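You operate a simulated robot arm through the tools that you are given. There is no shell and no other tool. Be economical: measure what you need, move in short steps, check, and stop when the job is done.

Carry out the task below with a simulated robot arm. There is one attempt and no reset: what you move stays moved.

TASK
Take the thermostat with the smallest size on its label from the top of the brown table and put it in the big blue tray. Then fetch the silver elbow and set it in the big red tray. Then take the yellow dust cap on the top of the red table and put it away on the top of the orange bench. Then fetch the blue cloth and set it on the green gasket on the top of the red table. Then pull the green drawer open. Keep to this order. Set down upright: silver elbow.

It is judged by the outcome, as a careful person would: the job done as asked, and still so three seconds after it is handed in. It fails if anything else is knocked over, pushed out of place, dropped, spilled or broken. A push-on lid holds only when it is set on centred and level and pressed home; a screw cap is set on level and turned clockwise until tight. Flat cloth is picked up by pressing the open fingertips on it (5 to 10 N) and closing them slowly along it; thin cloth reads only 2 to 8 mm in the jaws.

THE ROBOT
A 5-joint arm with a two-finger parallel gripper on a trunk, on a base that drives. Base frame: it is fixed to the floor where the robot stands at the start and does not move with it; the origin is under the middle of the robot, x ahead of it, y to its left, z up; the surface under the hand at the start is at about z = 855. Readings come in mm, degrees, newtons and seconds.
It reaches about 1134 mm from its shoulder. Its first joint turns from -149.0 to 149.0 degrees. Places, roughly: big blue tray (26x19x5 cm) [400, -1500, 900]; big red tray (26x19x5 cm) [-20000, 1500, 700]; blue cloth (7x10x3 cm) [-4400, -3800, 900]; green drawer [500, -1100, 700]; green gasket (15x11x2 cm) [-4100, -2500, 900]; silver elbow (7x4x7 cm) [-21300, 1400, 700]; thermostat [750, 0, 1000]; top of the orange bench [-2900, 3000, 800]; yellow dust cap (3x3x3 cm) [-4400, -2800, 900]. Payload 1.57 kg.
The tool frame sits at the grasp point between the pads (the TCP): z along the fingers, y along the line on which they close. The tips reach 30 mm beyond it. Largest opening 110 mm; finger width 24, thickness 12; the body of the gripper, 48 by 112 mm, starts 78 mm behind the TCP.
Orientation is told as [roll, pitch, yaw] about the base's x, y, z axes, in that order, counted from this pose: with the fingers straight down and closing along the base's y, the tool's x points along the base's -x, its y along +y and its z along -z.

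THE INTERFACE
- The arm moves only by the tool send_rows. Its argument "commands" is a list of rows, each a list of 7 numbers: the turn, a rotation vector about the tool's x, y, z in degrees, then the shift along the tool's x, y, z in mm, then the gripper command, from -1 (fully open) to 1 (shut), values between in proportion. In form: [[wx, wy, wz, tx, ty, tz, gripper], ...]. A call has 1 to 12 rows; each row is the pose to reach, as a shift and turn from the pose commanded when the call began, along the tool's axes at that moment. Each row takes 0.2 s and may step no farther than 50 mm and 8.6 degrees from the row before; otherwise, or with a gripper value out of range, the whole call is refused. A pose out of reach is approached as far as the arm can. The call stops where the force on the tool passes 40 N (or 10 N more than at its start, if that is more) or the arm is blocked; 0.2 s more then pass. The fingers move at their own pace (about 153 mm/s each) and stop on an object; they squeeze with about 21 N. The grip force told is the motor's: it shows also when the fingers shut on nothing. Time passes only in rows, and 0.2 s behind the last, so rows that repeat a pose let the fingers close. It gives the time, the measured TCP pose, the force on the tool (base axes), the opening and the grip force at its end, in the units of the frame above (readings bear some noise), with the torque about the TCP (base axes, N m) and any sound that the robot's microphone picked up.
- Cameras (640 x 400 px; columns grow to the right, rows downward): "scene" is now at [-11.5, 93.1, 1795.5]; the picture's right is [-0.89, -0.45, 0.00], its down [-0.34, 0.69, -0.64] and it looks along [0.29, -0.57, -0.77] (base axes); focal length 271 px, centre (320, 200). "wrist" rides on the gripper at [70, 16, -141] in the tool frame; the picture's right is [-0.23, 0.97, 0.00], its down [-0.86, -0.20, -0.48] and it looks along [-0.47, -0.11, 0.88] (tool axes); focal length 222 px, centre (320, 200). There is no depth. A picture from a camera that has moved, and an enlarged one, comes with that camera's place and axes in the base frame and with its lens.
- snapshot(camera): a new picture of that camera. It takes no simulated time.
- move_column(by): slides the trunk up (or, below 0, down) by that many mm; the arm and the scene camera ride with it, the base frame stays. It gives what a move gives, with no picture.
- roll_base(legs): drives the robot by 1 to 6 legs, each [ahead, turn to the left] in mm and degrees, along the robot's own axes; the way and the turn of a leg run together, so that a leg with both is an arc; at most 1500 mm and 180 degrees a leg. The arm and the cameras ride along, it lands a little off, and it stops where it bumps. It gives what a move gives.
- pan_tilt(pan, tilt): turns the head with the scene camera to pan (to the left, within 155 degrees either way) and tilt (down, from -29 to 69), counted from straight ahead of the robot. It gives what a move gives.
- close_up(camera, box): a new picture of the part [left, top, right, bottom] of that camera's present view, enlarged. It takes no simulated time.
- close_job(): hands the job in; it is judged then, once.

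Work in short steps. Places have to be worked out from the pictures, the camera data and where the tool is seen: move nearer, look again, correct. Check each grasp and each placing, and mend what went wrong. You have 165 turns and 112 pictures in all, those below and enlarged ones among them. Open the gripper and draw the arm clear of the work before you hand the job in, unless the task says otherwise; then end with one line.

The tools are called after "Request:" as name(argument=value, ...) on one line, values as JSON. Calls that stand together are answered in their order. send_rows: Moves the arm, as the interface text tells. Its arguments: {"type":"object","properties":{"commands":{"type":"array","items":{"type":"array","items":{"type":"number"}}}},"required":["commands"]} The other tools are called the same way: move_column (by) slides the trunk up or down; roll_base (legs) drives the base; pan_tilt (pan, tilt) turns the head that bears the scene camera; snapshot (camera) takes a picture; close_up (camera, box) takes an enlarged picture of a part of a camera's view; close_job () hands the job in.

At the start:

```text
t: 0.0
position: [407.7, -433.3, 1085.3]
tool_rot: [0.0, 0.0, -0.4]
wrist_force: [-0.1, -0.2, -0.3]
wrist_torque: [-0.01, 0.02, 0.0]
gripper_width: 110.0
grip_force: 0.1
trunk travel left (down, up): [-818.0, 152.0]
robot x, y, heading: [0.0, -7.3, 0.3]
head pan, tilt: [-63.5, 50.0]
```

scene: 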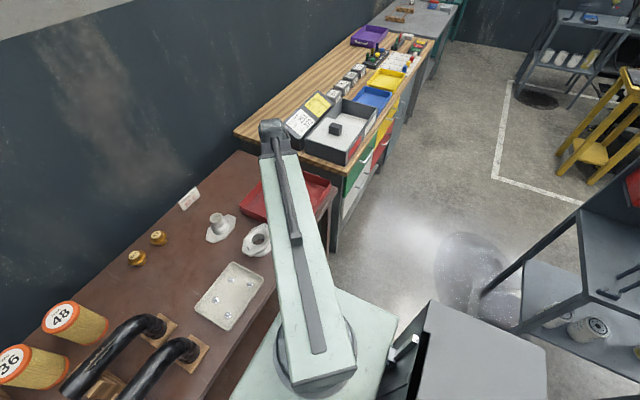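
wrist: 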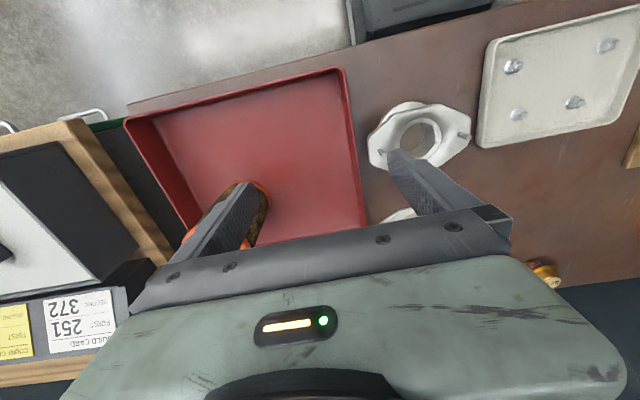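

I begin by looking at the brown table straight ahead to find the thermostats and read labels.

Request:
pan_tilt(pan=-15, tilt=45)

Request:
snapshot(camera="scene")

```text
t: 1.2
position: [407.7, -433.8, 1083.7]
tool_rot: [0.0, -0.1, -0.5]
wrist_force: [0.1, 0.7, 0.3]
wrist_torque: [-0.03, -0.03, -0.02]
gripper_width: 109.8
grip_force: 0.0
trunk travel left (down, up): [-818.0, 152.0]
robot x, y, heading: [2.9, -6.9, 0.3]
head pan, tilt: [-15.0, 45.0]
```

```text
109 pictures are left
camera scene: at [32.6, 140.9, 1802.4], right [-0.26, -0.97, 0.0], down [-0.68, 0.18, -0.71], along [0.68, -0.18, -0.71], focal length 271 px, centre (320, 200)
```

scene: 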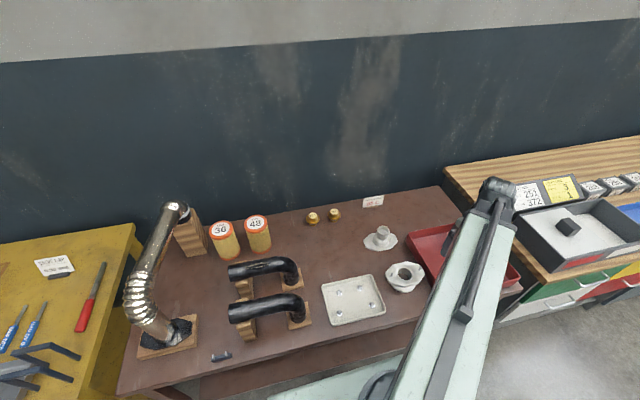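

Request:
close_up(camera="scene", box=[280, 180, 440, 300])

Request:
close_up(camera="scene", box=[120, 190, 300, 370])

```text
3.33 times, centred on (360, 240) of scene
camera zoom: at [32.6, 140.9, 1802.4], right [-0.26, -0.97, 0.0], down [-0.68, 0.18, -0.71], along [0.68, -0.18, -0.71], focal length 904 px, centre (187, 67)
```

zoom: 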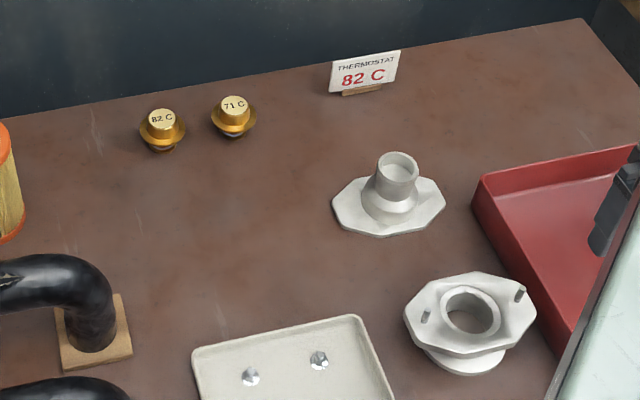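

```text
2.22 times, centred on (210, 280) of scene
camera zoom: at [32.6, 140.9, 1802.4], right [-0.26, -0.97, 0.0], down [-0.68, 0.18, -0.71], along [0.68, -0.18, -0.71], focal length 602 px, centre (564, 22)
```

zoom: 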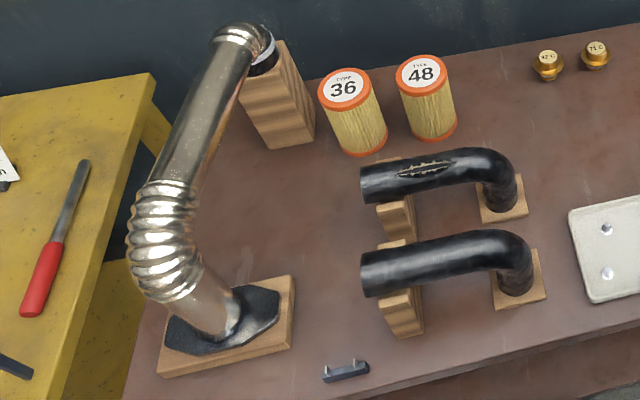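

The two brass parts are the thermostats: 82 C and 71 C. The 71 C one is near (815, -131). I move above it at a safe height.

Request:
send_rows(commands=[[0, 0, 0, -36, 27, 0, -1], [0, 0, 0, -72, 54, 0, -1], [0, 0, 0, -108, 81, 0, -1], [0, 0, 0, -144, 108, 0, -1], [0, 0, 0, -180, 135, 0, -0.5], [0, 0, 0, -216, 162, 0, -0.5], [0, 0, 0, -252, 189, 0, -0.5], [0, 0, 0, -288, 216, 0, -0.5], [0, 0, 0, -324, 243, 0, -0.5], [0, 0, 0, -360, 270, 0, -0.5], [0, 0, 0, -396, 297, 0, -0.5]])

Request:
snapshot(camera="wrist")

Request:
snapshot(camera="scene")

```text
t: 3.6
position: [806.8, -140.9, 1085.4]
tool_rot: [0.0, -0.1, -0.4]
wrist_force: [0.2, -0.2, 0.0]
wrist_torque: [-0.03, -0.05, 0.0]
gripper_width: 82.5
grip_force: 0.1
trunk travel left (down, up): [-818.0, 152.0]
robot x, y, heading: [0.1, -3.2, -0.1]
head pan, tilt: [-15.0, 45.0]
```

```text
106 pictures are left
camera wrist: at [737.2, -121.0, 1226.3], right [0.24, 0.97, 0.0], down [0.85, -0.21, 0.48], along [0.46, -0.11, -0.88], focal length 222 px, centre (320, 200)
```

wrist: 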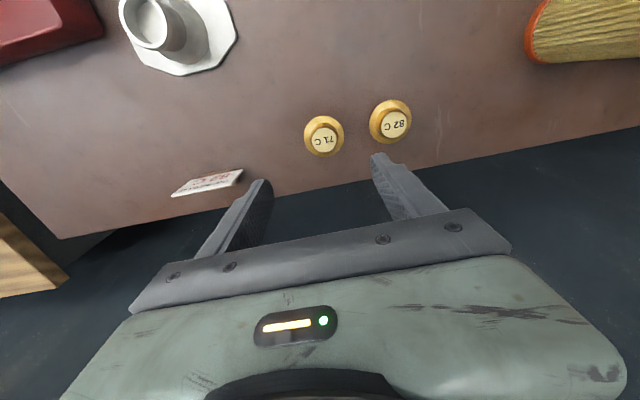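

```text
105 pictures are left
camera scene: at [33.2, 141.2, 1802.4], right [-0.26, -0.97, 0.0], down [-0.68, 0.18, -0.71], along [0.68, -0.18, -0.71], focal length 271 px, centre (320, 200)
```

scene: 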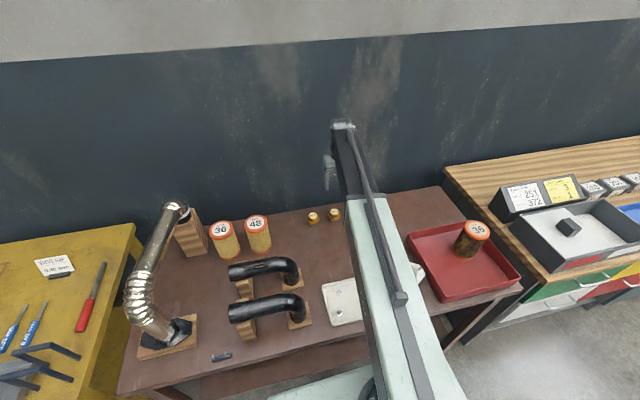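

Two views put the 71 C cap top at about (809, -130, 900). I align and descend to z≈960 to check before the grasp.

Request:
send_rows(commands=[[0, 0, 0, -2, 11, 30, -0.5], [0, 0, 0, -2, 11, 70, -0.5], [0, 0, 0, -2, 11, 110, -0.5], [0, 0, 0, -2, 11, 130, -0.5]])

Request:
snapshot(camera="wrist")

```text
t: 4.6
position: [807.0, -133.9, 1085.2]
tool_rot: [0.0, -0.1, -0.5]
wrist_force: [0.0, -0.2, -0.2]
wrist_torque: [0.01, 0.03, 0.01]
gripper_width: 82.2
grip_force: 0.2
out of reach, approached as far as the arm can: row 1, 2, 3, 4
trunk travel left (down, up): [-818.0, 152.0]
robot x, y, heading: [-3.4, -2.2, 0.0]
head pan, tilt: [-15.0, 45.0]
```

```text
104 pictures are left
camera wrist: at [737.8, -114.9, 1226.4], right [0.24, 0.97, 0.0], down [0.85, -0.21, 0.48], along [0.46, -0.11, -0.88], focal length 222 px, centre (320, 200)
```

wrist: 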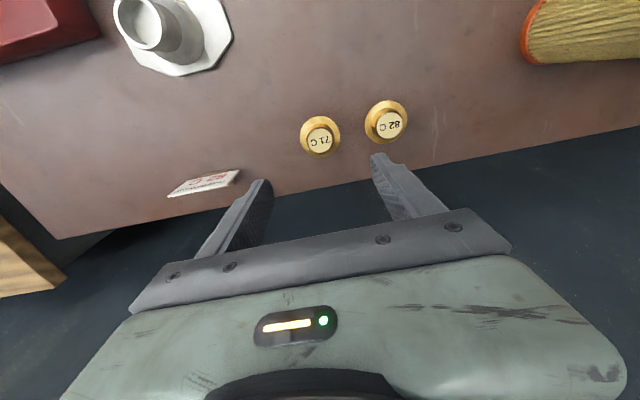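

The arm cannot reach lower from this shoulder height, so I lower the trunk by 125 mm.

Request:
move_column(by=-125)

Request:
snapshot(camera="wrist")

```text
t: 6.1
position: [808.2, -133.0, 960.3]
tool_rot: [0.0, 0.0, -0.4]
wrist_force: [0.3, -0.3, -0.6]
wrist_torque: [0.0, -0.01, -0.05]
gripper_width: 82.4
grip_force: 0.1
trunk travel left (down, up): [-693.0, 277.0]
robot x, y, heading: [-0.9, -11.2, -0.0]
head pan, tilt: [-15.0, 45.0]
```

```text
103 pictures are left
camera wrist: at [737.7, -114.9, 1101.5], right [0.24, 0.97, 0.0], down [0.85, -0.21, 0.48], along [0.46, -0.11, -0.88], focal length 222 px, centre (320, 200)
```

wrist: 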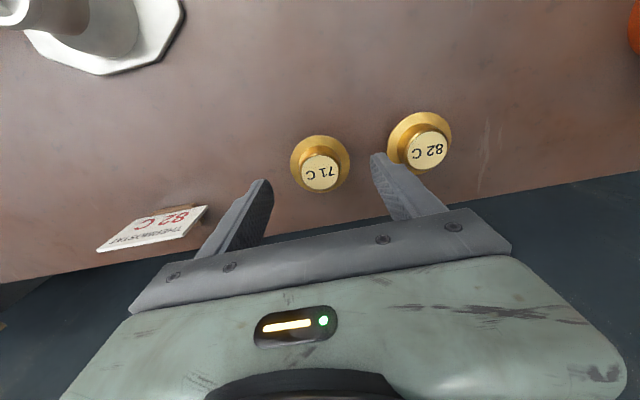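

The cap is at about (815, -133). I shift 6 mm forward and descend to z≈893, then close.

Request:
send_rows(commands=[[0, 0, 0, -6, 0, 20, -0.5], [0, 0, 0, -6, 0, 45, -0.5], [0, 0, 0, -6, 0, 67, -0.5], [0, 0, 0, -6, 0, 67, 1], [0, 0, 0, -6, 0, 67, 1], [0, 0, 0, -6, 0, 67, 1]])

Request:
snapshot(camera="wrist")

```text
t: 7.5
position: [814.7, -134.3, 959.9]
tool_rot: [0.0, 0.0, -0.5]
wrist_force: [0.0, -0.5, -0.7]
wrist_torque: [-0.02, -0.01, 0.04]
gripper_width: 0.0
grip_force: 21.0
out of reach, approached as far as the arm can: row 1, 2, 3, 4, 5, 6
trunk travel left (down, up): [-693.0, 277.0]
robot x, y, heading: [-1.6, -7.3, 0.1]
head pan, tilt: [-15.0, 45.0]
```

```text
102 pictures are left
camera wrist: at [744.2, -114.9, 1101.5], right [0.24, 0.97, 0.0], down [0.85, -0.21, 0.48], along [0.46, -0.11, -0.88], focal length 222 px, centre (320, 200)
```

wrist: 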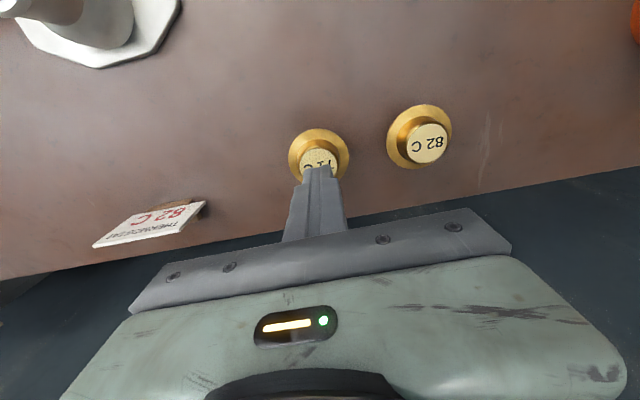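

Still limited by the arm's lower bound; nothing was touched. I reopen to 82 mm and lower the trunk instead.

Request:
send_rows(commands=[[0, 0, 0, 0, 0, 0, -0.5], [0, 0, 0, 0, 0, 0, -0.5]])

Request:
move_column(by=-66)

Request:
send_rows(commands=[[0, 0, 0, 0, 0, 0, 1], [0, 0, 0, 0, 0, 0, 1], [0, 0, 0, 0, 0, 0, 1]])

Request:
snapshot(camera="wrist")

```text
t: 8.1
position: [813.4, -133.5, 960.7]
tool_rot: [0.0, 0.0, -0.4]
wrist_force: [0.2, 0.8, 0.9]
wrist_torque: [-0.01, 0.0, -0.01]
gripper_width: 82.4
grip_force: 0.0
trunk travel left (down, up): [-693.0, 277.0]
robot x, y, heading: [1.6, -7.7, 0.1]
head pan, tilt: [-15.0, 45.0]
```

```text
t: 9.2
position: [813.7, -133.1, 894.5]
tool_rot: [0.0, 0.0, -0.5]
wrist_force: [0.6, -0.5, 0.6]
wrist_torque: [0.01, 0.0, -0.01]
gripper_width: 82.4
grip_force: 0.1
trunk travel left (down, up): [-627.0, 343.0]
robot x, y, heading: [6.9, -9.4, -0.1]
head pan, tilt: [-15.0, 45.0]
```

```text
t: 9.9
position: [813.1, -133.3, 893.9]
tool_rot: [0.0, 0.0, -0.4]
wrist_force: [0.7, -0.8, 1.0]
wrist_torque: [-0.02, -0.01, -0.01]
gripper_width: 61.0
grip_force: 20.7
trunk travel left (down, up): [-627.0, 343.0]
robot x, y, heading: [3.5, -7.0, 0.1]
head pan, tilt: [-15.0, 45.0]
```

```text
101 pictures are left
camera wrist: at [744.2, -114.9, 1035.5], right [0.24, 0.97, 0.0], down [0.85, -0.21, 0.48], along [0.46, -0.11, -0.88], focal length 222 px, centre (320, 200)
```

wrist: 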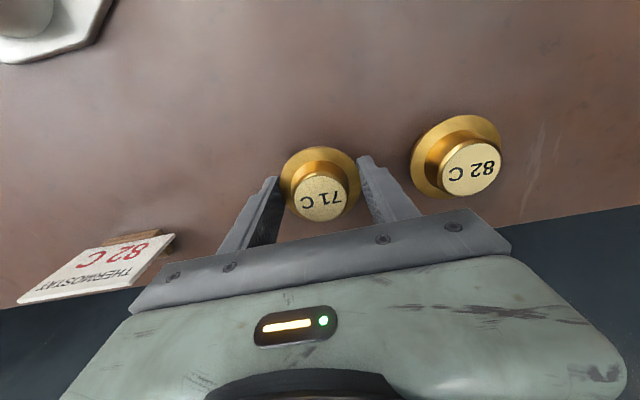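

Gripped at the 61 mm flange. I lift with the trunk and turn the head toward the blue tray.

Request:
move_column(by=250)

Request:
pan_tilt(pan=-70, tilt=40)

Request:
snapshot(camera="scene")

Request:
snapshot(camera="wrist")

```text
t: 12.5
position: [813.6, -133.6, 1143.4]
tool_rot: [0.0, 0.0, -0.4]
wrist_force: [-0.3, -0.4, -0.8]
wrist_torque: [0.0, 0.01, 0.02]
gripper_width: 61.3
grip_force: 20.3
trunk travel left (down, up): [-877.0, 93.0]
robot x, y, heading: [4.9, -9.6, -0.1]
head pan, tilt: [-15.0, 45.0]
```

```text
t: 13.8
position: [813.6, -133.8, 1144.0]
tool_rot: [0.0, 0.1, -0.5]
wrist_force: [0.1, -0.8, -0.8]
wrist_torque: [-0.01, -0.02, 0.01]
gripper_width: 60.9
grip_force: 20.6
trunk travel left (down, up): [-877.0, 93.0]
robot x, y, heading: [-0.0, -7.0, 0.2]
head pan, tilt: [-70.0, 40.0]
```

```text
100 pictures are left
camera scene: at [-16.4, 82.1, 1868.7], right [-0.94, -0.34, 0.0], down [-0.22, 0.6, -0.77], along [0.26, -0.72, -0.64], focal length 271 px, centre (320, 200)
```

scene: 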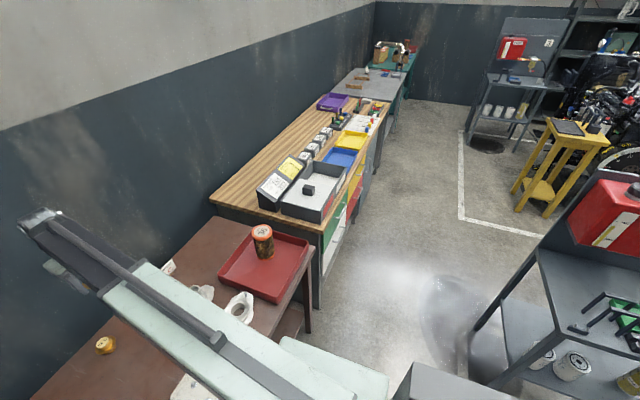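

```text
99 pictures are left
camera wrist: at [744.3, -114.9, 1285.4], right [0.24, 0.97, 0.0], down [0.85, -0.21, 0.48], along [0.46, -0.11, -0.88], focal length 222 px, centre (320, 200)
```

wrist: 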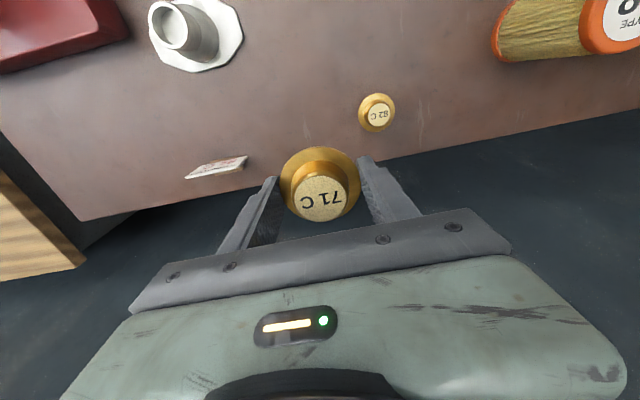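

The 71 C unit is held. I retract the arm to the compact starting pose before driving, and look down at the base clearance.

Request:
send_rows(commands=[[0, 0, 0, 37, -27, 0, 1], [0, 0, 0, 74, -54, 0, 1], [0, 0, 0, 111, -81, 0, 1], [0, 0, 0, 148, -108, 0, 1], [0, 0, 0, 185, -135, 0, 1], [0, 0, 0, 222, -162, 0, 1], [0, 0, 0, 259, -189, 0, 1], [0, 0, 0, 296, -216, 0, 1], [0, 0, 0, 333, -243, 0, 1], [0, 0, 0, 370, -270, 0, 1], [0, 0, 0, 407, -297, 0, 1]])

Request:
pan_tilt(pan=-90, tilt=60)

Request:
snapshot(camera="scene")

```text
t: 16.2
position: [402.6, -426.7, 1144.0]
tool_rot: [-0.1, 0.0, -0.5]
wrist_force: [0.1, -0.4, -0.6]
wrist_torque: [0.01, -0.02, -0.01]
gripper_width: 61.2
grip_force: 21.1
trunk travel left (down, up): [-877.0, 93.0]
robot x, y, heading: [-0.1, -5.6, 0.2]
head pan, tilt: [-70.0, 40.0]
```

```text
t: 17.0
position: [403.3, -426.4, 1144.7]
tool_rot: [-0.1, 0.0, -0.5]
wrist_force: [0.1, -0.6, -0.1]
wrist_torque: [0.01, 0.04, 0.01]
gripper_width: 60.7
grip_force: 20.3
trunk travel left (down, up): [-877.0, 93.0]
robot x, y, heading: [-0.7, -9.2, 0.4]
head pan, tilt: [-90.0, 60.0]
```

```text
98 pictures are left
camera scene: at [-45.7, 95.2, 1842.0], right [-1.0, 0.0, 0.0], down [0.0, 0.87, -0.5], along [0.0, -0.5, -0.87], focal length 271 px, centre (320, 200)
```

scene: 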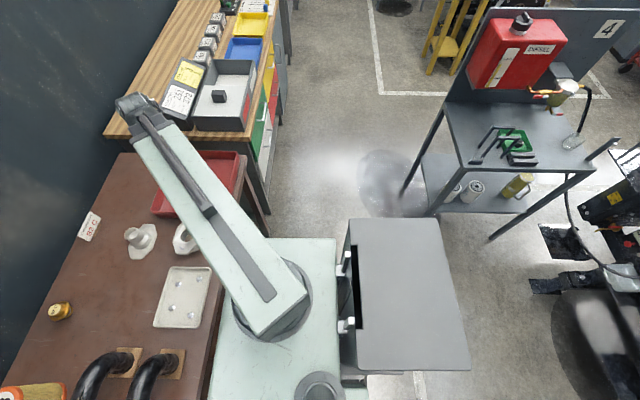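

I check the space behind before reversing away from the table.

Request:
pan_tilt(pan=-140, tilt=45)

Request:
snapshot(camera="scene")

Request:
pan_tilt(pan=150, tilt=35)

Request:
snapshot(camera="scene")

```text
t: 18.2
position: [403.1, -427.7, 1144.0]
tool_rot: [-0.1, 0.0, -0.5]
wrist_force: [-0.2, -0.2, -2.6]
wrist_torque: [0.02, 0.0, 0.02]
gripper_width: 61.1
grip_force: 20.7
trunk travel left (down, up): [-877.0, 93.0]
robot x, y, heading: [0.3, -7.8, 0.2]
head pan, tilt: [-140.0, 45.0]
```

```text
97 pictures are left
camera scene: at [-108.1, 109.5, 1861.4], right [-0.64, 0.76, 0.0], down [0.54, 0.46, -0.71], along [-0.54, -0.46, -0.71], focal length 271 px, centre (320, 200)
```

scene: 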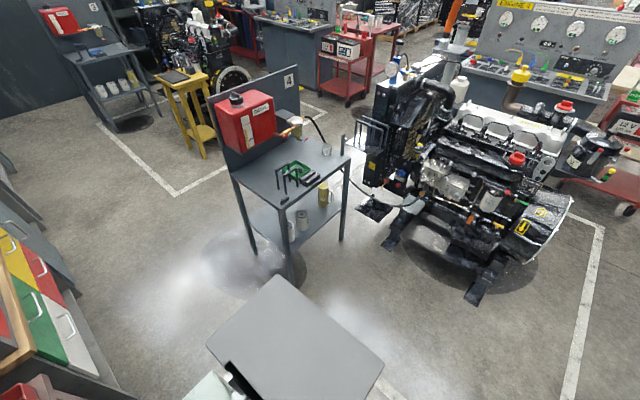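

```text
t: 22.1
position: [402.2, -426.6, 1144.7]
tool_rot: [0.0, 0.1, -0.4]
wrist_force: [0.1, -0.5, -0.6]
wrist_torque: [-0.01, 0.01, 0.01]
gripper_width: 61.1
grip_force: 20.8
trunk travel left (down, up): [-877.0, 93.0]
robot x, y, heading: [-1.2, -8.6, -0.0]
head pan, tilt: [150.0, 35.0]
```

```text
96 pictures are left
camera scene: at [-122.2, 205.8, 1876.3], right [0.5, 0.87, 0.0], down [0.5, -0.29, -0.82], along [-0.71, 0.41, -0.57], focal length 271 px, centre (320, 200)
```

scene: 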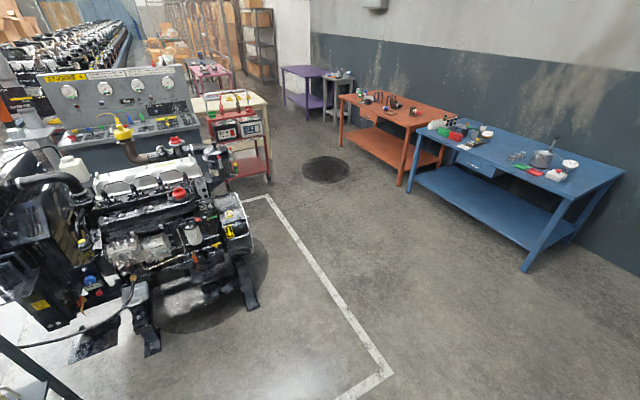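

Behind is clear about 1 m; the aisle between bench (x≈290) and shelf (x≈-740) fits. I reverse 230, turn left 90 so the arm side faces the benches, then back down the aisle partway.

Request:
roll_base(legs=[[-230, 0], [0, 90], [-600, 0]])

Request:
pan_tilt(pan=-120, tilt=45)

Request:
snapshot(camera="scene")

```text
t: 30.7
position: [194.2, -197.8, 1143.7]
tool_rot: [0.0, 0.0, 89.9]
wrist_force: [0.1, -0.4, -0.2]
wrist_torque: [0.02, -0.02, 0.01]
gripper_width: 60.9
grip_force: 20.8
trunk travel left (down, up): [-877.0, 93.0]
robot x, y, heading: [-222.8, -603.2, 90.0]
head pan, tilt: [150.0, 35.0]
```

```text
t: 34.4
position: [194.3, -198.2, 1143.0]
tool_rot: [0.1, 0.0, 89.9]
wrist_force: [-0.4, -0.8, -1.8]
wrist_torque: [-0.02, -0.01, 0.01]
gripper_width: 61.1
grip_force: 20.7
trunk travel left (down, up): [-877.0, 93.0]
robot x, y, heading: [-223.2, -603.6, 90.0]
head pan, tilt: [-120.0, 45.0]
```

```text
95 pictures are left
camera scene: at [-321.3, -688.4, 1861.4], right [-0.5, -0.87, 0.0], down [-0.61, 0.35, -0.71], along [0.61, -0.35, -0.71], focal length 271 px, centre (320, 200)
```

scene: 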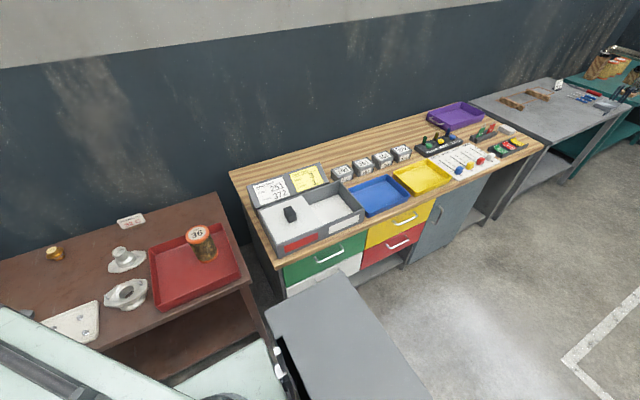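

The blue tray centre is around (401, -1450). I back up 1150 mm more to bring it abeam of the arm.

Request:
roll_base(legs=[[-1150, 0]])

Request:
pan_tilt(pan=-60, tilt=50)

Request:
snapshot(camera="scene")

Request:
snapshot(camera="wrist")

```text
t: 40.2
position: [193.8, -1331.0, 1143.6]
tool_rot: [0.1, 0.0, 89.5]
wrist_force: [0.7, 0.5, -0.8]
wrist_torque: [0.02, 0.01, 0.0]
gripper_width: 61.0
grip_force: 20.7
trunk travel left (down, up): [-877.0, 93.0]
robot x, y, heading: [-221.3, -1732.5, 89.7]
head pan, tilt: [-120.0, 45.0]
```

```text
t: 41.5
position: [193.7, -1331.5, 1143.9]
tool_rot: [0.0, -0.1, 89.5]
wrist_force: [-0.5, 0.1, -0.3]
wrist_torque: [0.0, -0.01, 0.02]
gripper_width: 60.9
grip_force: 21.2
trunk travel left (down, up): [-877.0, 93.0]
robot x, y, heading: [-224.0, -1736.4, 89.8]
head pan, tilt: [-60.0, 50.0]
```

```text
94 pictures are left
camera scene: at [-327.8, -1739.9, 1854.5], right [0.49, -0.87, 0.0], down [-0.67, -0.38, -0.64], along [0.56, 0.32, -0.77], focal length 271 px, centre (320, 200)
```

scene: 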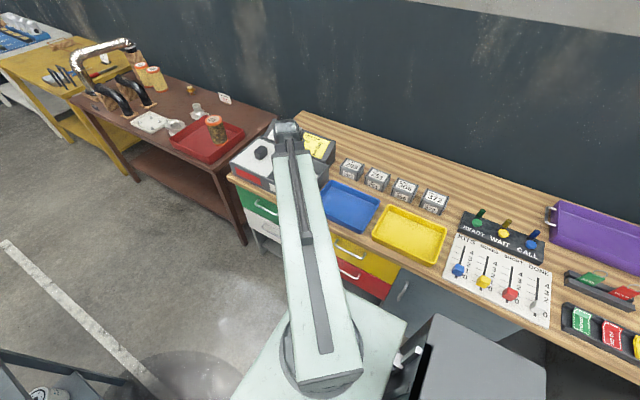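

```text
93 pictures are left
camera wrist: at [176.6, -1399.7, 1285.5], right [-0.97, 0.24, 0.0], down [0.21, 0.85, 0.48], along [0.11, 0.46, -0.88], focal length 222 px, centre (320, 200)
```

wrist: 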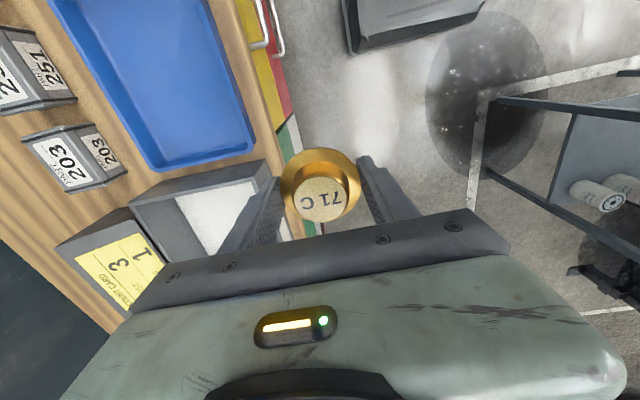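

Tray centre estimated at (405, -1470). I move there at height.

Request:
send_rows(commands=[[0, 0, 0, 23, -35, 0, 1], [0, 0, 0, 46, -70, 0, 1], [0, 0, 0, 69, -105, 0, 1], [0, 0, 0, 92, -140, 0, 1], [0, 0, 0, 116, -176, 0, 1], [0, 0, 0, 139, -211, 0, 1]])

Request:
snapshot(camera="wrist")

```text
t: 42.9
position: [404.1, -1475.5, 1144.2]
tool_rot: [0.0, 0.0, 89.5]
wrist_force: [-0.3, -0.2, -1.1]
wrist_torque: [-0.02, 0.04, 0.03]
gripper_width: 61.0
grip_force: 21.6
trunk travel left (down, up): [-877.0, 93.0]
robot x, y, heading: [-223.4, -1733.2, 89.7]
head pan, tilt: [-60.0, 50.0]
```

```text
92 pictures are left
camera wrist: at [388.4, -1542.7, 1285.4], right [-0.97, 0.24, 0.0], down [0.21, 0.85, 0.48], along [0.11, 0.47, -0.88], focal length 222 px, centre (320, 200)
```

wrist: 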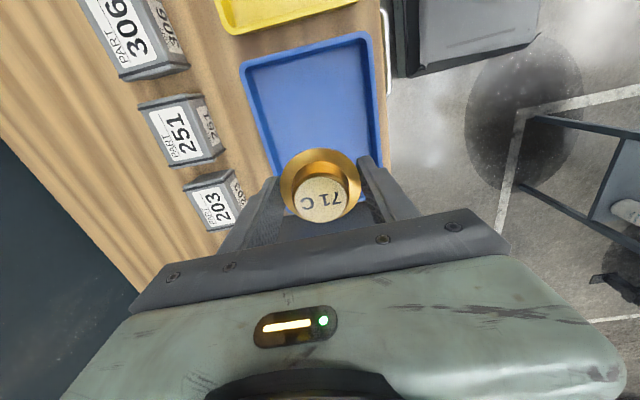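

Centred in x; I shift 25 mm toward the tray's middle in y and descend.

Request:
send_rows(commands=[[0, 0, 0, -25, 0, 30, 1], [0, 0, 0, -25, 0, 70, 1], [0, 0, 0, -25, 0, 110, 1], [0, 0, 0, -25, 0, 150, 1], [0, 0, 0, -25, 0, 190, 1], [0, 0, 0, -25, 0, 210, 1]])

Request:
snapshot(camera="wrist")

```text
t: 44.3
position: [399.6, -1442.6, 1144.6]
tool_rot: [0.0, 0.0, 89.4]
wrist_force: [0.2, -0.4, -0.9]
wrist_torque: [-0.02, 0.0, -0.02]
gripper_width: 60.7
grip_force: 21.2
out of reach, approached as far as the arm can: row 1, 2, 3, 4, 5, 6
trunk travel left (down, up): [-877.0, 93.0]
robot x, y, heading: [-225.4, -1732.8, 89.7]
head pan, tilt: [-60.0, 50.0]
```

```text
91 pictures are left
camera wrist: at [381.9, -1510.7, 1285.5], right [-0.97, 0.24, 0.0], down [0.21, 0.85, 0.48], along [0.11, 0.46, -0.88], focal length 222 px, centre (320, 200)
```

wrist: 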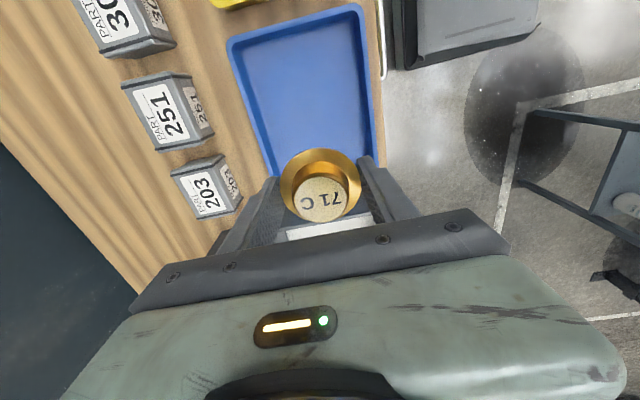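

The arm's own lower limit holds at this height, so the trunk serves as z. I nudge to y≈-1460 and lower 215 mm.

Request:
send_rows(commands=[[0, 0, 0, 15, -4, 0, 1]])

Request:
move_column(by=-215)

Request:
snapshot(camera="wrist")

```text
t: 44.7
position: [402.3, -1459.1, 1144.1]
tool_rot: [0.0, 0.0, 89.5]
wrist_force: [-0.6, -0.3, -0.8]
wrist_torque: [-0.02, 0.0, -0.03]
gripper_width: 60.8
grip_force: 21.0
trunk travel left (down, up): [-877.0, 93.0]
robot x, y, heading: [-227.1, -1738.1, 89.6]
head pan, tilt: [-60.0, 50.0]
```

```text
t: 47.0
position: [403.6, -1459.0, 929.0]
tool_rot: [0.0, 0.0, 89.5]
wrist_force: [-0.5, 0.5, -1.1]
wrist_torque: [-0.01, 0.02, 0.01]
gripper_width: 60.9
grip_force: 21.0
trunk travel left (down, up): [-662.0, 308.0]
robot x, y, heading: [-222.4, -1733.5, 89.6]
head pan, tilt: [-60.0, 50.0]
```

```text
90 pictures are left
camera wrist: at [385.7, -1526.8, 1070.5], right [-0.97, 0.24, 0.0], down [0.21, 0.85, 0.48], along [0.11, 0.46, -0.88], focal length 222 px, centre (320, 200)
```

wrist: 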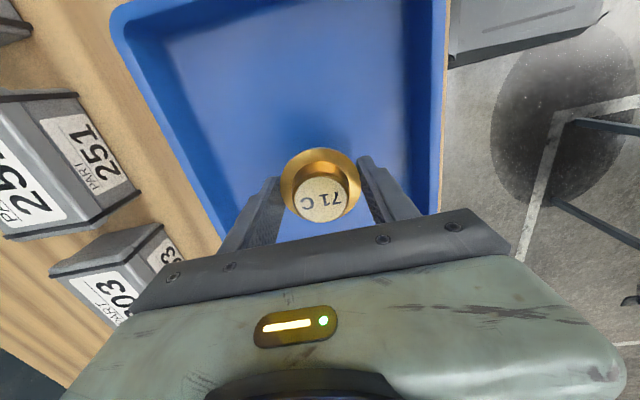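

Well inside the tray. I lower in small steps watching for contact.

Request:
move_column(by=-15)

Request:
move_column(by=-6)

Request:
snapshot(camera="scene")

```text
t: 47.6
position: [401.6, -1458.9, 914.6]
tool_rot: [0.0, 0.0, 89.5]
wrist_force: [0.9, 0.3, 0.1]
wrist_torque: [0.03, 0.0, -0.02]
gripper_width: 60.9
grip_force: 20.9
trunk travel left (down, up): [-647.0, 323.0]
robot x, y, heading: [-221.5, -1733.2, 89.4]
head pan, tilt: [-60.0, 50.0]
```

```text
t: 48.2
position: [402.2, -1459.7, 907.9]
tool_rot: [-0.2, 0.0, 89.5]
wrist_force: [3.9, 1.3, 10.6]
wrist_torque: [0.04, -0.09, 0.01]
gripper_width: 60.8
grip_force: 20.6
trunk travel left (down, up): [-641.0, 329.0]
robot x, y, heading: [-220.5, -1729.9, 89.5]
head pan, tilt: [-60.0, 50.0]
```

```text
89 pictures are left
camera scene: at [-328.5, -1740.3, 1618.7], right [0.49, -0.87, 0.0], down [-0.67, -0.38, -0.64], along [0.56, 0.32, -0.77], focal length 271 px, centre (320, 200)
```

scene: 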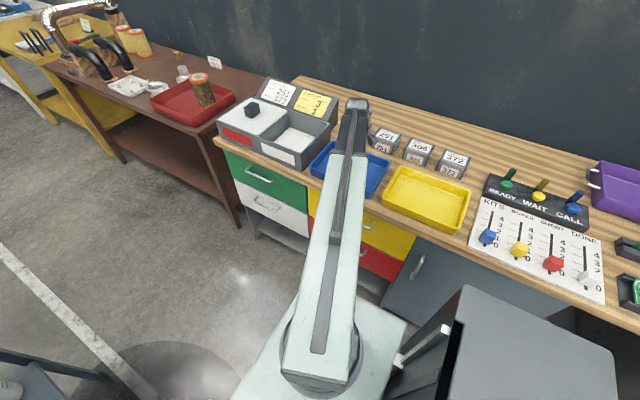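

Contact at z≈908 with 10 N. I release gently and raise the trunk, then check.

Request:
send_rows(commands=[[0, 0, 0, 0, 0, 0, -0.4], [0, 0, 0, 0, 0, 0, -0.4]])

Request:
move_column(by=220)

Request:
snapshot(camera="wrist")

```text
t: 48.8
position: [403.0, -1457.2, 906.5]
tool_rot: [0.1, 0.0, 89.5]
wrist_force: [0.6, 0.0, 0.5]
wrist_torque: [0.06, 0.01, -0.02]
gripper_width: 76.7
grip_force: 0.0
trunk travel left (down, up): [-641.0, 329.0]
robot x, y, heading: [-226.4, -1733.2, 89.5]
head pan, tilt: [-60.0, 50.0]
```

```text
t: 51.1
position: [401.8, -1458.9, 1127.9]
tool_rot: [-0.1, 0.0, 89.5]
wrist_force: [-0.5, -0.2, 0.0]
wrist_torque: [0.01, -0.03, 0.0]
gripper_width: 77.0
grip_force: 0.0
trunk travel left (down, up): [-861.0, 109.0]
robot x, y, heading: [-228.1, -1734.1, 89.5]
head pan, tilt: [-60.0, 50.0]
```

```text
88 pictures are left
camera wrist: at [385.7, -1526.8, 1269.5], right [-0.97, 0.24, 0.0], down [0.21, 0.85, 0.48], along [0.11, 0.46, -0.88], focal length 222 px, centre (320, 200)
```

wrist: 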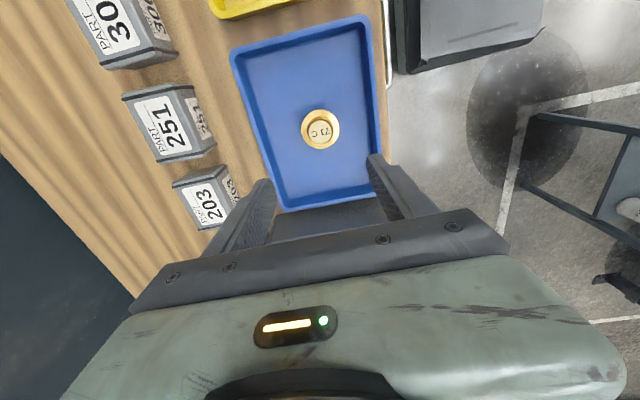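

The 71 C thermostat sits upright in the blue tray. Next the silver elbow, about 21 m away along -x; I tuck the arm in front of the robot first.

Request:
send_rows(commands=[[0, 0, 0, -22, 39, 0, -0.4], [0, 0, 0, -44, 78, 0, -0.4], [0, 0, 0, -66, 117, 0, -0.4], [0, 0, 0, -88, 156, 0, -0.4], [0, 0, 0, -110, 195, 0, -0.4], [0, 0, 0, -132, 234, 0, -0.4], [0, 0, 0, -154, 273, 0, -0.4], [0, 0, 0, -176, 312, 0, -0.4], [0, 0, 0, -198, 351, 0, -0.4], [0, 0, 0, -220, 390, 0, -0.4], [0, 0, 0, -242, 427, 0, -0.4]])

Request:
roll_base(legs=[[1500, 0], [1300, 0]])

Request:
pan_tilt(pan=0, tilt=20)

Request:
snapshot(camera="scene")

```text
t: 53.5
position: [-18.9, -1203.9, 1128.1]
tool_rot: [0.0, 0.2, 89.4]
wrist_force: [-0.2, -0.6, -0.3]
wrist_torque: [0.0, -0.02, -0.01]
gripper_width: 77.4
grip_force: 0.2
out of reach, approached as far as the arm can: row 8, 9, 10, 11
trunk travel left (down, up): [-861.0, 109.0]
robot x, y, heading: [-226.2, -1735.0, 89.5]
head pan, tilt: [-60.0, 50.0]
```

```text
t: 67.1
position: [-13.0, 1608.2, 1128.0]
tool_rot: [0.1, 0.2, 90.9]
wrist_force: [-0.4, -0.4, 1.1]
wrist_torque: [-0.01, -0.01, 0.02]
gripper_width: 77.1
grip_force: 0.0
trunk travel left (down, up): [-861.0, 109.0]
robot x, y, heading: [-208.9, 1075.4, 90.9]
head pan, tilt: [-60.0, 50.0]
```

```text
t: 68.4
position: [-12.6, 1609.5, 1128.6]
tool_rot: [0.1, 0.2, 90.9]
wrist_force: [0.0, -0.7, -0.4]
wrist_torque: [0.03, 0.01, 0.01]
gripper_width: 77.1
grip_force: 0.0
trunk travel left (down, up): [-861.0, 109.0]
robot x, y, heading: [-210.7, 1073.5, 90.7]
head pan, tilt: [0.0, 20.0]
```

```text
87 pictures are left
camera scene: at [-377.8, 1118.5, 1884.1], right [1.0, 0.02, 0.0], down [0.01, -0.34, -0.94], along [-0.02, 0.94, -0.34], focal length 271 px, centre (320, 200)
```

scene: 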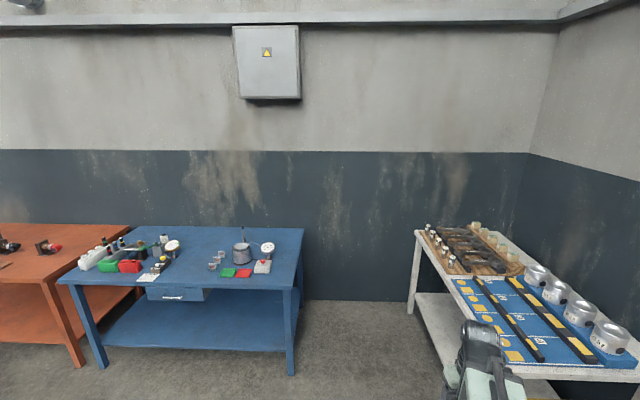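

Space is open ahead. I arc left onto the lane at y≈1580 heading -x and look ahead.

Request:
roll_base(legs=[[800, 89]])

Request:
pan_tilt(pan=0, tilt=15)

Request:
snapshot(camera="scene")

```text
t: 72.7
position: [-1251.1, 1819.6, 1129.3]
tool_rot: [0.4, 1.0, 177.9]
wrist_force: [0.2, 1.0, 0.9]
wrist_torque: [0.05, 0.01, -0.03]
gripper_width: 76.9
grip_force: 0.1
trunk travel left (down, up): [-861.0, 109.0]
robot x, y, heading: [-721.9, 1621.7, 177.9]
head pan, tilt: [0.0, 20.0]
cut short: leg 1
```

```text
t: 73.4
position: [-1251.0, 1821.6, 1127.8]
tool_rot: [0.4, 1.0, 177.9]
wrist_force: [-0.5, 0.2, 0.6]
wrist_torque: [-0.03, -0.01, 0.02]
gripper_width: 77.1
grip_force: 0.0
trunk travel left (down, up): [-861.0, 109.0]
robot x, y, heading: [-717.8, 1621.3, 178.1]
head pan, tilt: [0.0, 15.0]
```

```text
86 pictures are left
camera scene: at [-774.4, 1454.4, 1892.3], right [0.03, 1.0, 0.0], down [0.26, -0.01, -0.97], along [-0.97, 0.03, -0.26], focal length 271 px, centre (320, 200)
```

scene: 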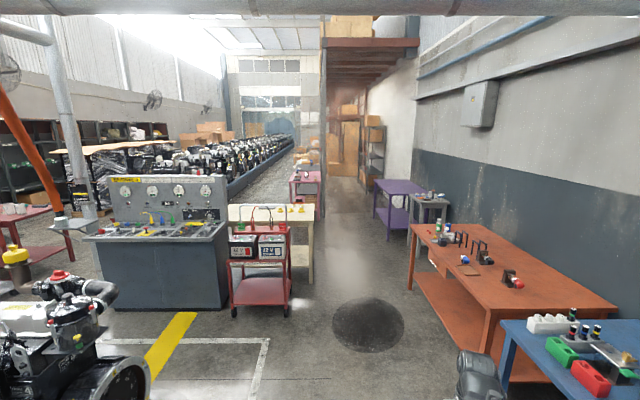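

The leg ended near its goal. I zoom on the far corridor to plan the long drive.

Request:
close_up(camera="scene", box=[220, 100, 460, 250])

```text
2.67 times, centred on (340, 175) of scene
camera zoom: at [-774.4, 1454.4, 1892.3], right [0.03, 1.0, 0.0], down [0.26, -0.01, -0.97], along [-0.97, 0.03, -0.26], focal length 723 px, centre (267, 267)
```

zoom: 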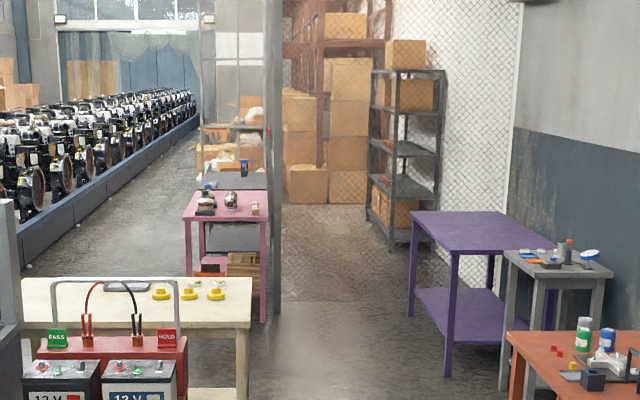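

The right side is fenced; the way onward is the lane left of the pink table (y≈0–500), reached via the gap between the cream and pink tables (x≈-4400…-6000). I drive to x≈-5200 first, along y≈1900.

Request:
roll_base(legs=[[0, -2], [1500, 0], [1500, 0], [1450, 0]])

Request:
pan_tilt(pan=50, tilt=20)

Request:
snapshot(camera="scene")

```text
t: 94.9
position: [-5649.2, 2198.4, 1127.5]
tool_rot: [0.4, 1.0, 174.6]
wrist_force: [0.1, -0.1, -0.1]
wrist_torque: [-0.02, 0.01, 0.01]
gripper_width: 77.1
grip_force: 0.0
trunk travel left (down, up): [-861.0, 109.0]
robot x, y, heading: [-5130.2, 1971.1, 174.8]
head pan, tilt: [0.0, 15.0]
```

```text
t: 96.1
position: [-5648.9, 2199.6, 1128.5]
tool_rot: [0.4, 0.9, 174.6]
wrist_force: [0.1, 0.3, -0.3]
wrist_torque: [0.01, -0.02, 0.0]
gripper_width: 77.2
grip_force: 0.1
trunk travel left (down, up): [-861.0, 109.0]
robot x, y, heading: [-5126.8, 1970.2, 174.9]
head pan, tilt: [50.0, 20.0]
```

```text
84 pictures are left
camera scene: at [-5167.5, 1731.8, 1884.1], right [-0.7, 0.71, 0.0], down [0.24, 0.24, -0.94], along [-0.67, -0.66, -0.34], focal length 271 px, centre (320, 200)
```

scene: 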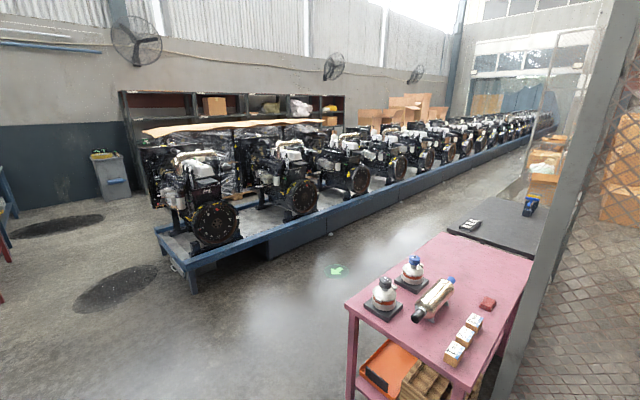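

The lane between conveyor (y≈-900) and pink table (y≈990) is clear. I go down to y≈100 and turn to -x.

Request:
roll_base(legs=[[0, 95], [1500, 0], [600, -90], [1500, 0], [1000, 0]])

Request:
pan_tilt(pan=0, tilt=15)

Request:
snapshot(camera="scene")

```text
t: 123.3
position: [-8533.5, 204.6, 1127.7]
tool_rot: [0.4, 1.1, -179.6]
wrist_force: [0.4, 0.9, 0.0]
wrist_torque: [-0.04, -0.03, -0.02]
gripper_width: 76.9
grip_force: 0.0
trunk travel left (down, up): [-861.0, 109.0]
robot x, y, heading: [-7994.9, 28.7, -179.0]
head pan, tilt: [50.0, 20.0]
cut short: leg 3
```

```text
t: 124.5
position: [-8534.3, 205.5, 1128.1]
tool_rot: [0.4, 1.0, -179.6]
wrist_force: [0.2, -0.5, 0.6]
wrist_torque: [0.0, 0.01, -0.01]
gripper_width: 77.1
grip_force: 0.1
trunk travel left (down, up): [-861.0, 109.0]
robot x, y, heading: [-7994.8, 31.3, -179.1]
head pan, tilt: [0.0, 15.0]
```

```text
83 pictures are left
camera scene: at [-8039.8, -139.4, 1892.2], right [-0.02, 1.0, 0.0], down [0.26, 0.0, -0.97], along [-0.97, -0.02, -0.26], focal length 271 px, centre (320, 200)
```

scene: 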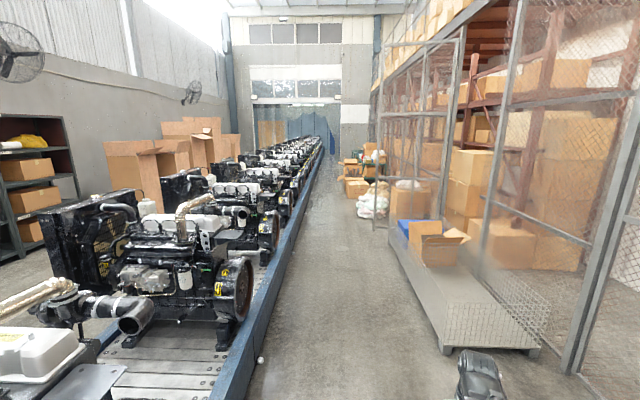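

Lane clear. I drive 6 m down at y≈30.

Request:
roll_base(legs=[[0, -1.2], [1500, 0], [1500, 0], [1500, 0], [1500, 0]])

Request:
snapshot(camera="scene")

```text
t: 153.6
position: [-14582.2, -44.2, 1127.0]
tool_rot: [0.4, 1.0, -177.1]
wrist_force: [-0.4, -0.1, -0.2]
wrist_torque: [0.01, -0.01, -0.01]
gripper_width: 77.4
grip_force: 0.0
trunk travel left (down, up): [-861.0, 109.0]
robot x, y, heading: [-14036.4, -191.8, -175.9]
head pan, tilt: [0.0, 15.0]
```

```text
82 pictures are left
camera scene: at [-14073.3, -367.4, 1892.2], right [-0.07, 1.0, 0.0], down [0.26, 0.02, -0.97], along [-0.96, -0.06, -0.26], focal length 271 px, centre (320, 200)
```

scene: 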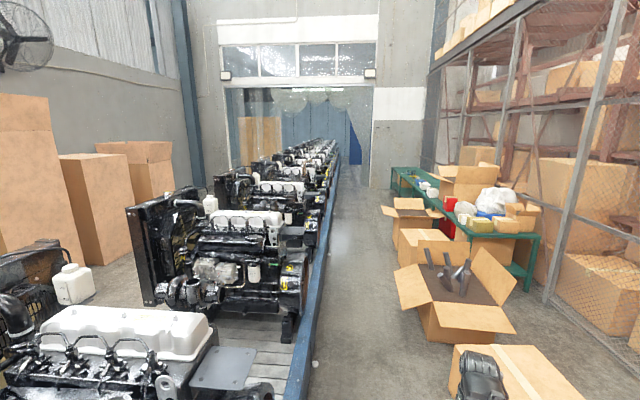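

Boxes narrow the lane on the right (flap at y≈240, conveyor at y≈-730); I straighten and proceed along y≈-230.

Request:
roll_base(legs=[[0, -4.5], [1500, -1], [1300, -0.8]])

Request:
pan_tilt(pan=-30, tilt=25)

Request:
snapshot(camera="scene")

```text
t: 167.6
position: [-17355.6, 51.8, 1127.3]
tool_rot: [0.4, 1.0, 177.4]
wrist_force: [-0.4, 0.3, 0.3]
wrist_torque: [-0.04, 0.0, -0.03]
gripper_width: 77.1
grip_force: 0.0
trunk travel left (down, up): [-861.0, 109.0]
robot x, y, heading: [-16826.2, -148.4, 178.3]
head pan, tilt: [0.0, 15.0]
```

```text
t: 168.5
position: [-17355.5, 51.6, 1127.9]
tool_rot: [0.4, 1.0, 177.5]
wrist_force: [-0.3, 0.4, -0.3]
wrist_torque: [-0.01, 0.0, 0.0]
gripper_width: 76.8
grip_force: 0.1
trunk travel left (down, up): [-861.0, 109.0]
robot x, y, heading: [-16827.3, -151.8, 178.4]
head pan, tilt: [-30.0, 25.0]
```

```text
81 pictures are left
camera scene: at [-16864.5, -274.0, 1876.1], right [0.52, 0.85, 0.0], down [0.36, -0.22, -0.91], along [-0.77, 0.48, -0.42], focal length 271 px, centre (320, 200)
```

scene: 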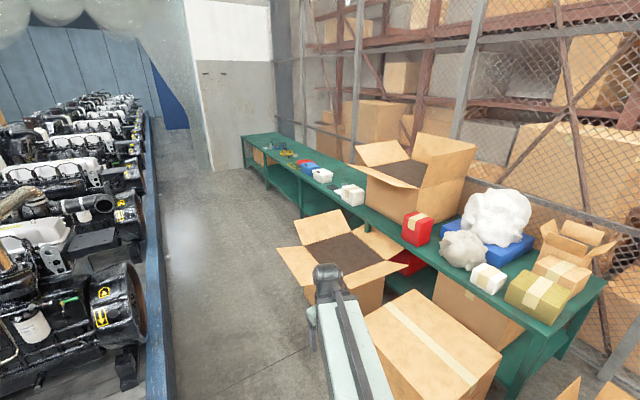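

Request:
close_up(camera="scene", box=[230, 120, 390, 220])

```text
4.00 times, centred on (310, 170) of scene
camera zoom: at [-16864.5, -274.0, 1876.1], right [0.52, 0.85, 0.0], down [0.36, -0.22, -0.91], along [-0.77, 0.48, -0.42], focal length 1084 px, centre (360, 320)
```

zoom: 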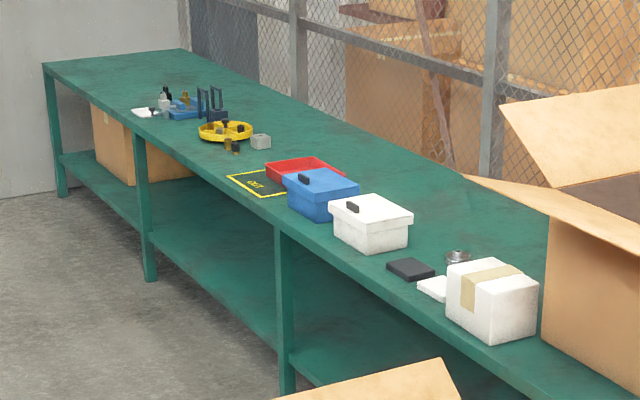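

The red tray is by the blue box, the elbow group beyond it. I drive on past the floor boxes to x≈-19300.

Request:
roll_base(legs=[[0, 1], [1500, -0.8], [1200, -0.8]])

Request:
pan_tilt(pan=-40, tilt=28)

Request:
snapshot(camera="scene")

```text
t: 182.1
position: [-20066.3, 161.9, 1126.8]
tool_rot: [0.3, 1.0, 176.1]
wrist_force: [0.2, -0.6, 0.7]
wrist_torque: [0.0, 0.0, -0.03]
gripper_width: 76.8
grip_force: 0.2
trunk travel left (down, up): [-861.0, 109.0]
robot x, y, heading: [-19541.7, -53.1, 177.1]
head pan, tilt: [-30.0, 25.0]
```

```text
t: 182.8
position: [-20064.3, 161.7, 1128.4]
tool_rot: [0.4, 1.0, 176.2]
wrist_force: [-0.6, 0.0, -0.5]
wrist_torque: [0.0, 0.02, 0.04]
gripper_width: 77.2
grip_force: 0.2
trunk travel left (down, up): [-861.0, 109.0]
robot x, y, heading: [-19537.9, -51.9, 177.2]
head pan, tilt: [-40.0, 28.0]
```

```text
79 pictures are left
camera scene: at [-19571.7, -163.8, 1871.2], right [0.68, 0.73, 0.0], down [0.34, -0.32, -0.88], along [-0.64, 0.6, -0.47], focal length 271 px, centre (320, 200)
```

scene: 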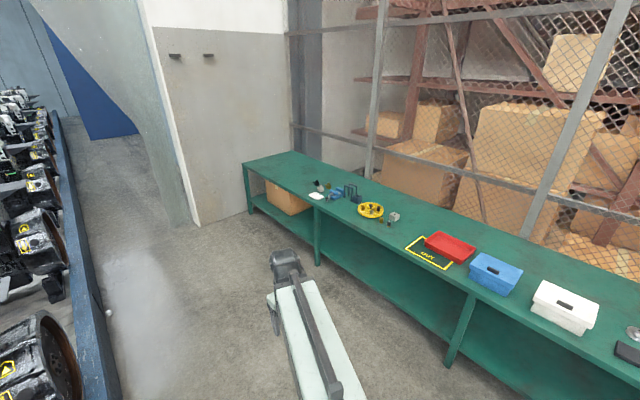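

I swing over beside the table: target robot position about (-20920, 740), heading 180, with the table on the right.

Request:
roll_base(legs=[[0, -27], [1450, 0], [0, 30]])

Request:
pan_tilt(pan=-60, tilt=45)

Request:
snapshot(camera="scene")

```text
t: 192.6
position: [-21301.3, 844.6, 1127.7]
tool_rot: [0.4, 0.9, 178.5]
wrist_force: [0.4, 0.3, -0.4]
wrist_torque: [-0.05, 0.06, -0.02]
gripper_width: 77.0
grip_force: 0.0
trunk travel left (down, up): [-861.0, 109.0]
robot x, y, heading: [-20769.0, 657.2, 178.9]
head pan, tilt: [-40.0, 28.0]
```

```text
t: 193.4
position: [-21300.8, 843.3, 1127.0]
tool_rot: [0.4, 1.1, 178.5]
wrist_force: [0.5, 0.6, 0.6]
wrist_torque: [-0.01, 0.04, 0.02]
gripper_width: 76.9
grip_force: 0.1
trunk travel left (down, up): [-861.0, 109.0]
robot x, y, heading: [-20766.7, 652.8, 178.8]
head pan, tilt: [-60.0, 45.0]
```

```text
78 pictures are left
camera scene: at [-20765.8, 554.7, 1845.5], right [0.88, 0.48, 0.0], down [0.34, -0.62, -0.71], along [-0.34, 0.62, -0.71], focal length 271 px, centre (320, 200)
```

scene: 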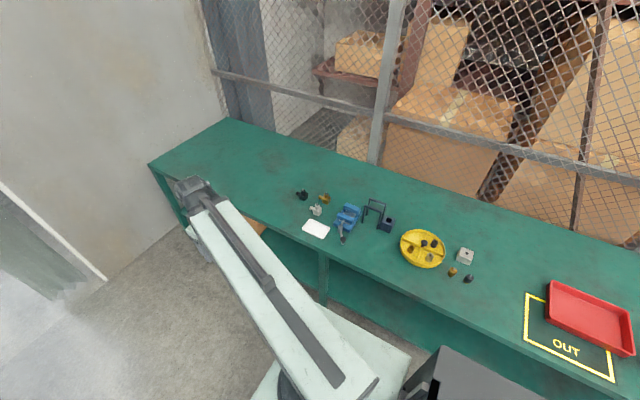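

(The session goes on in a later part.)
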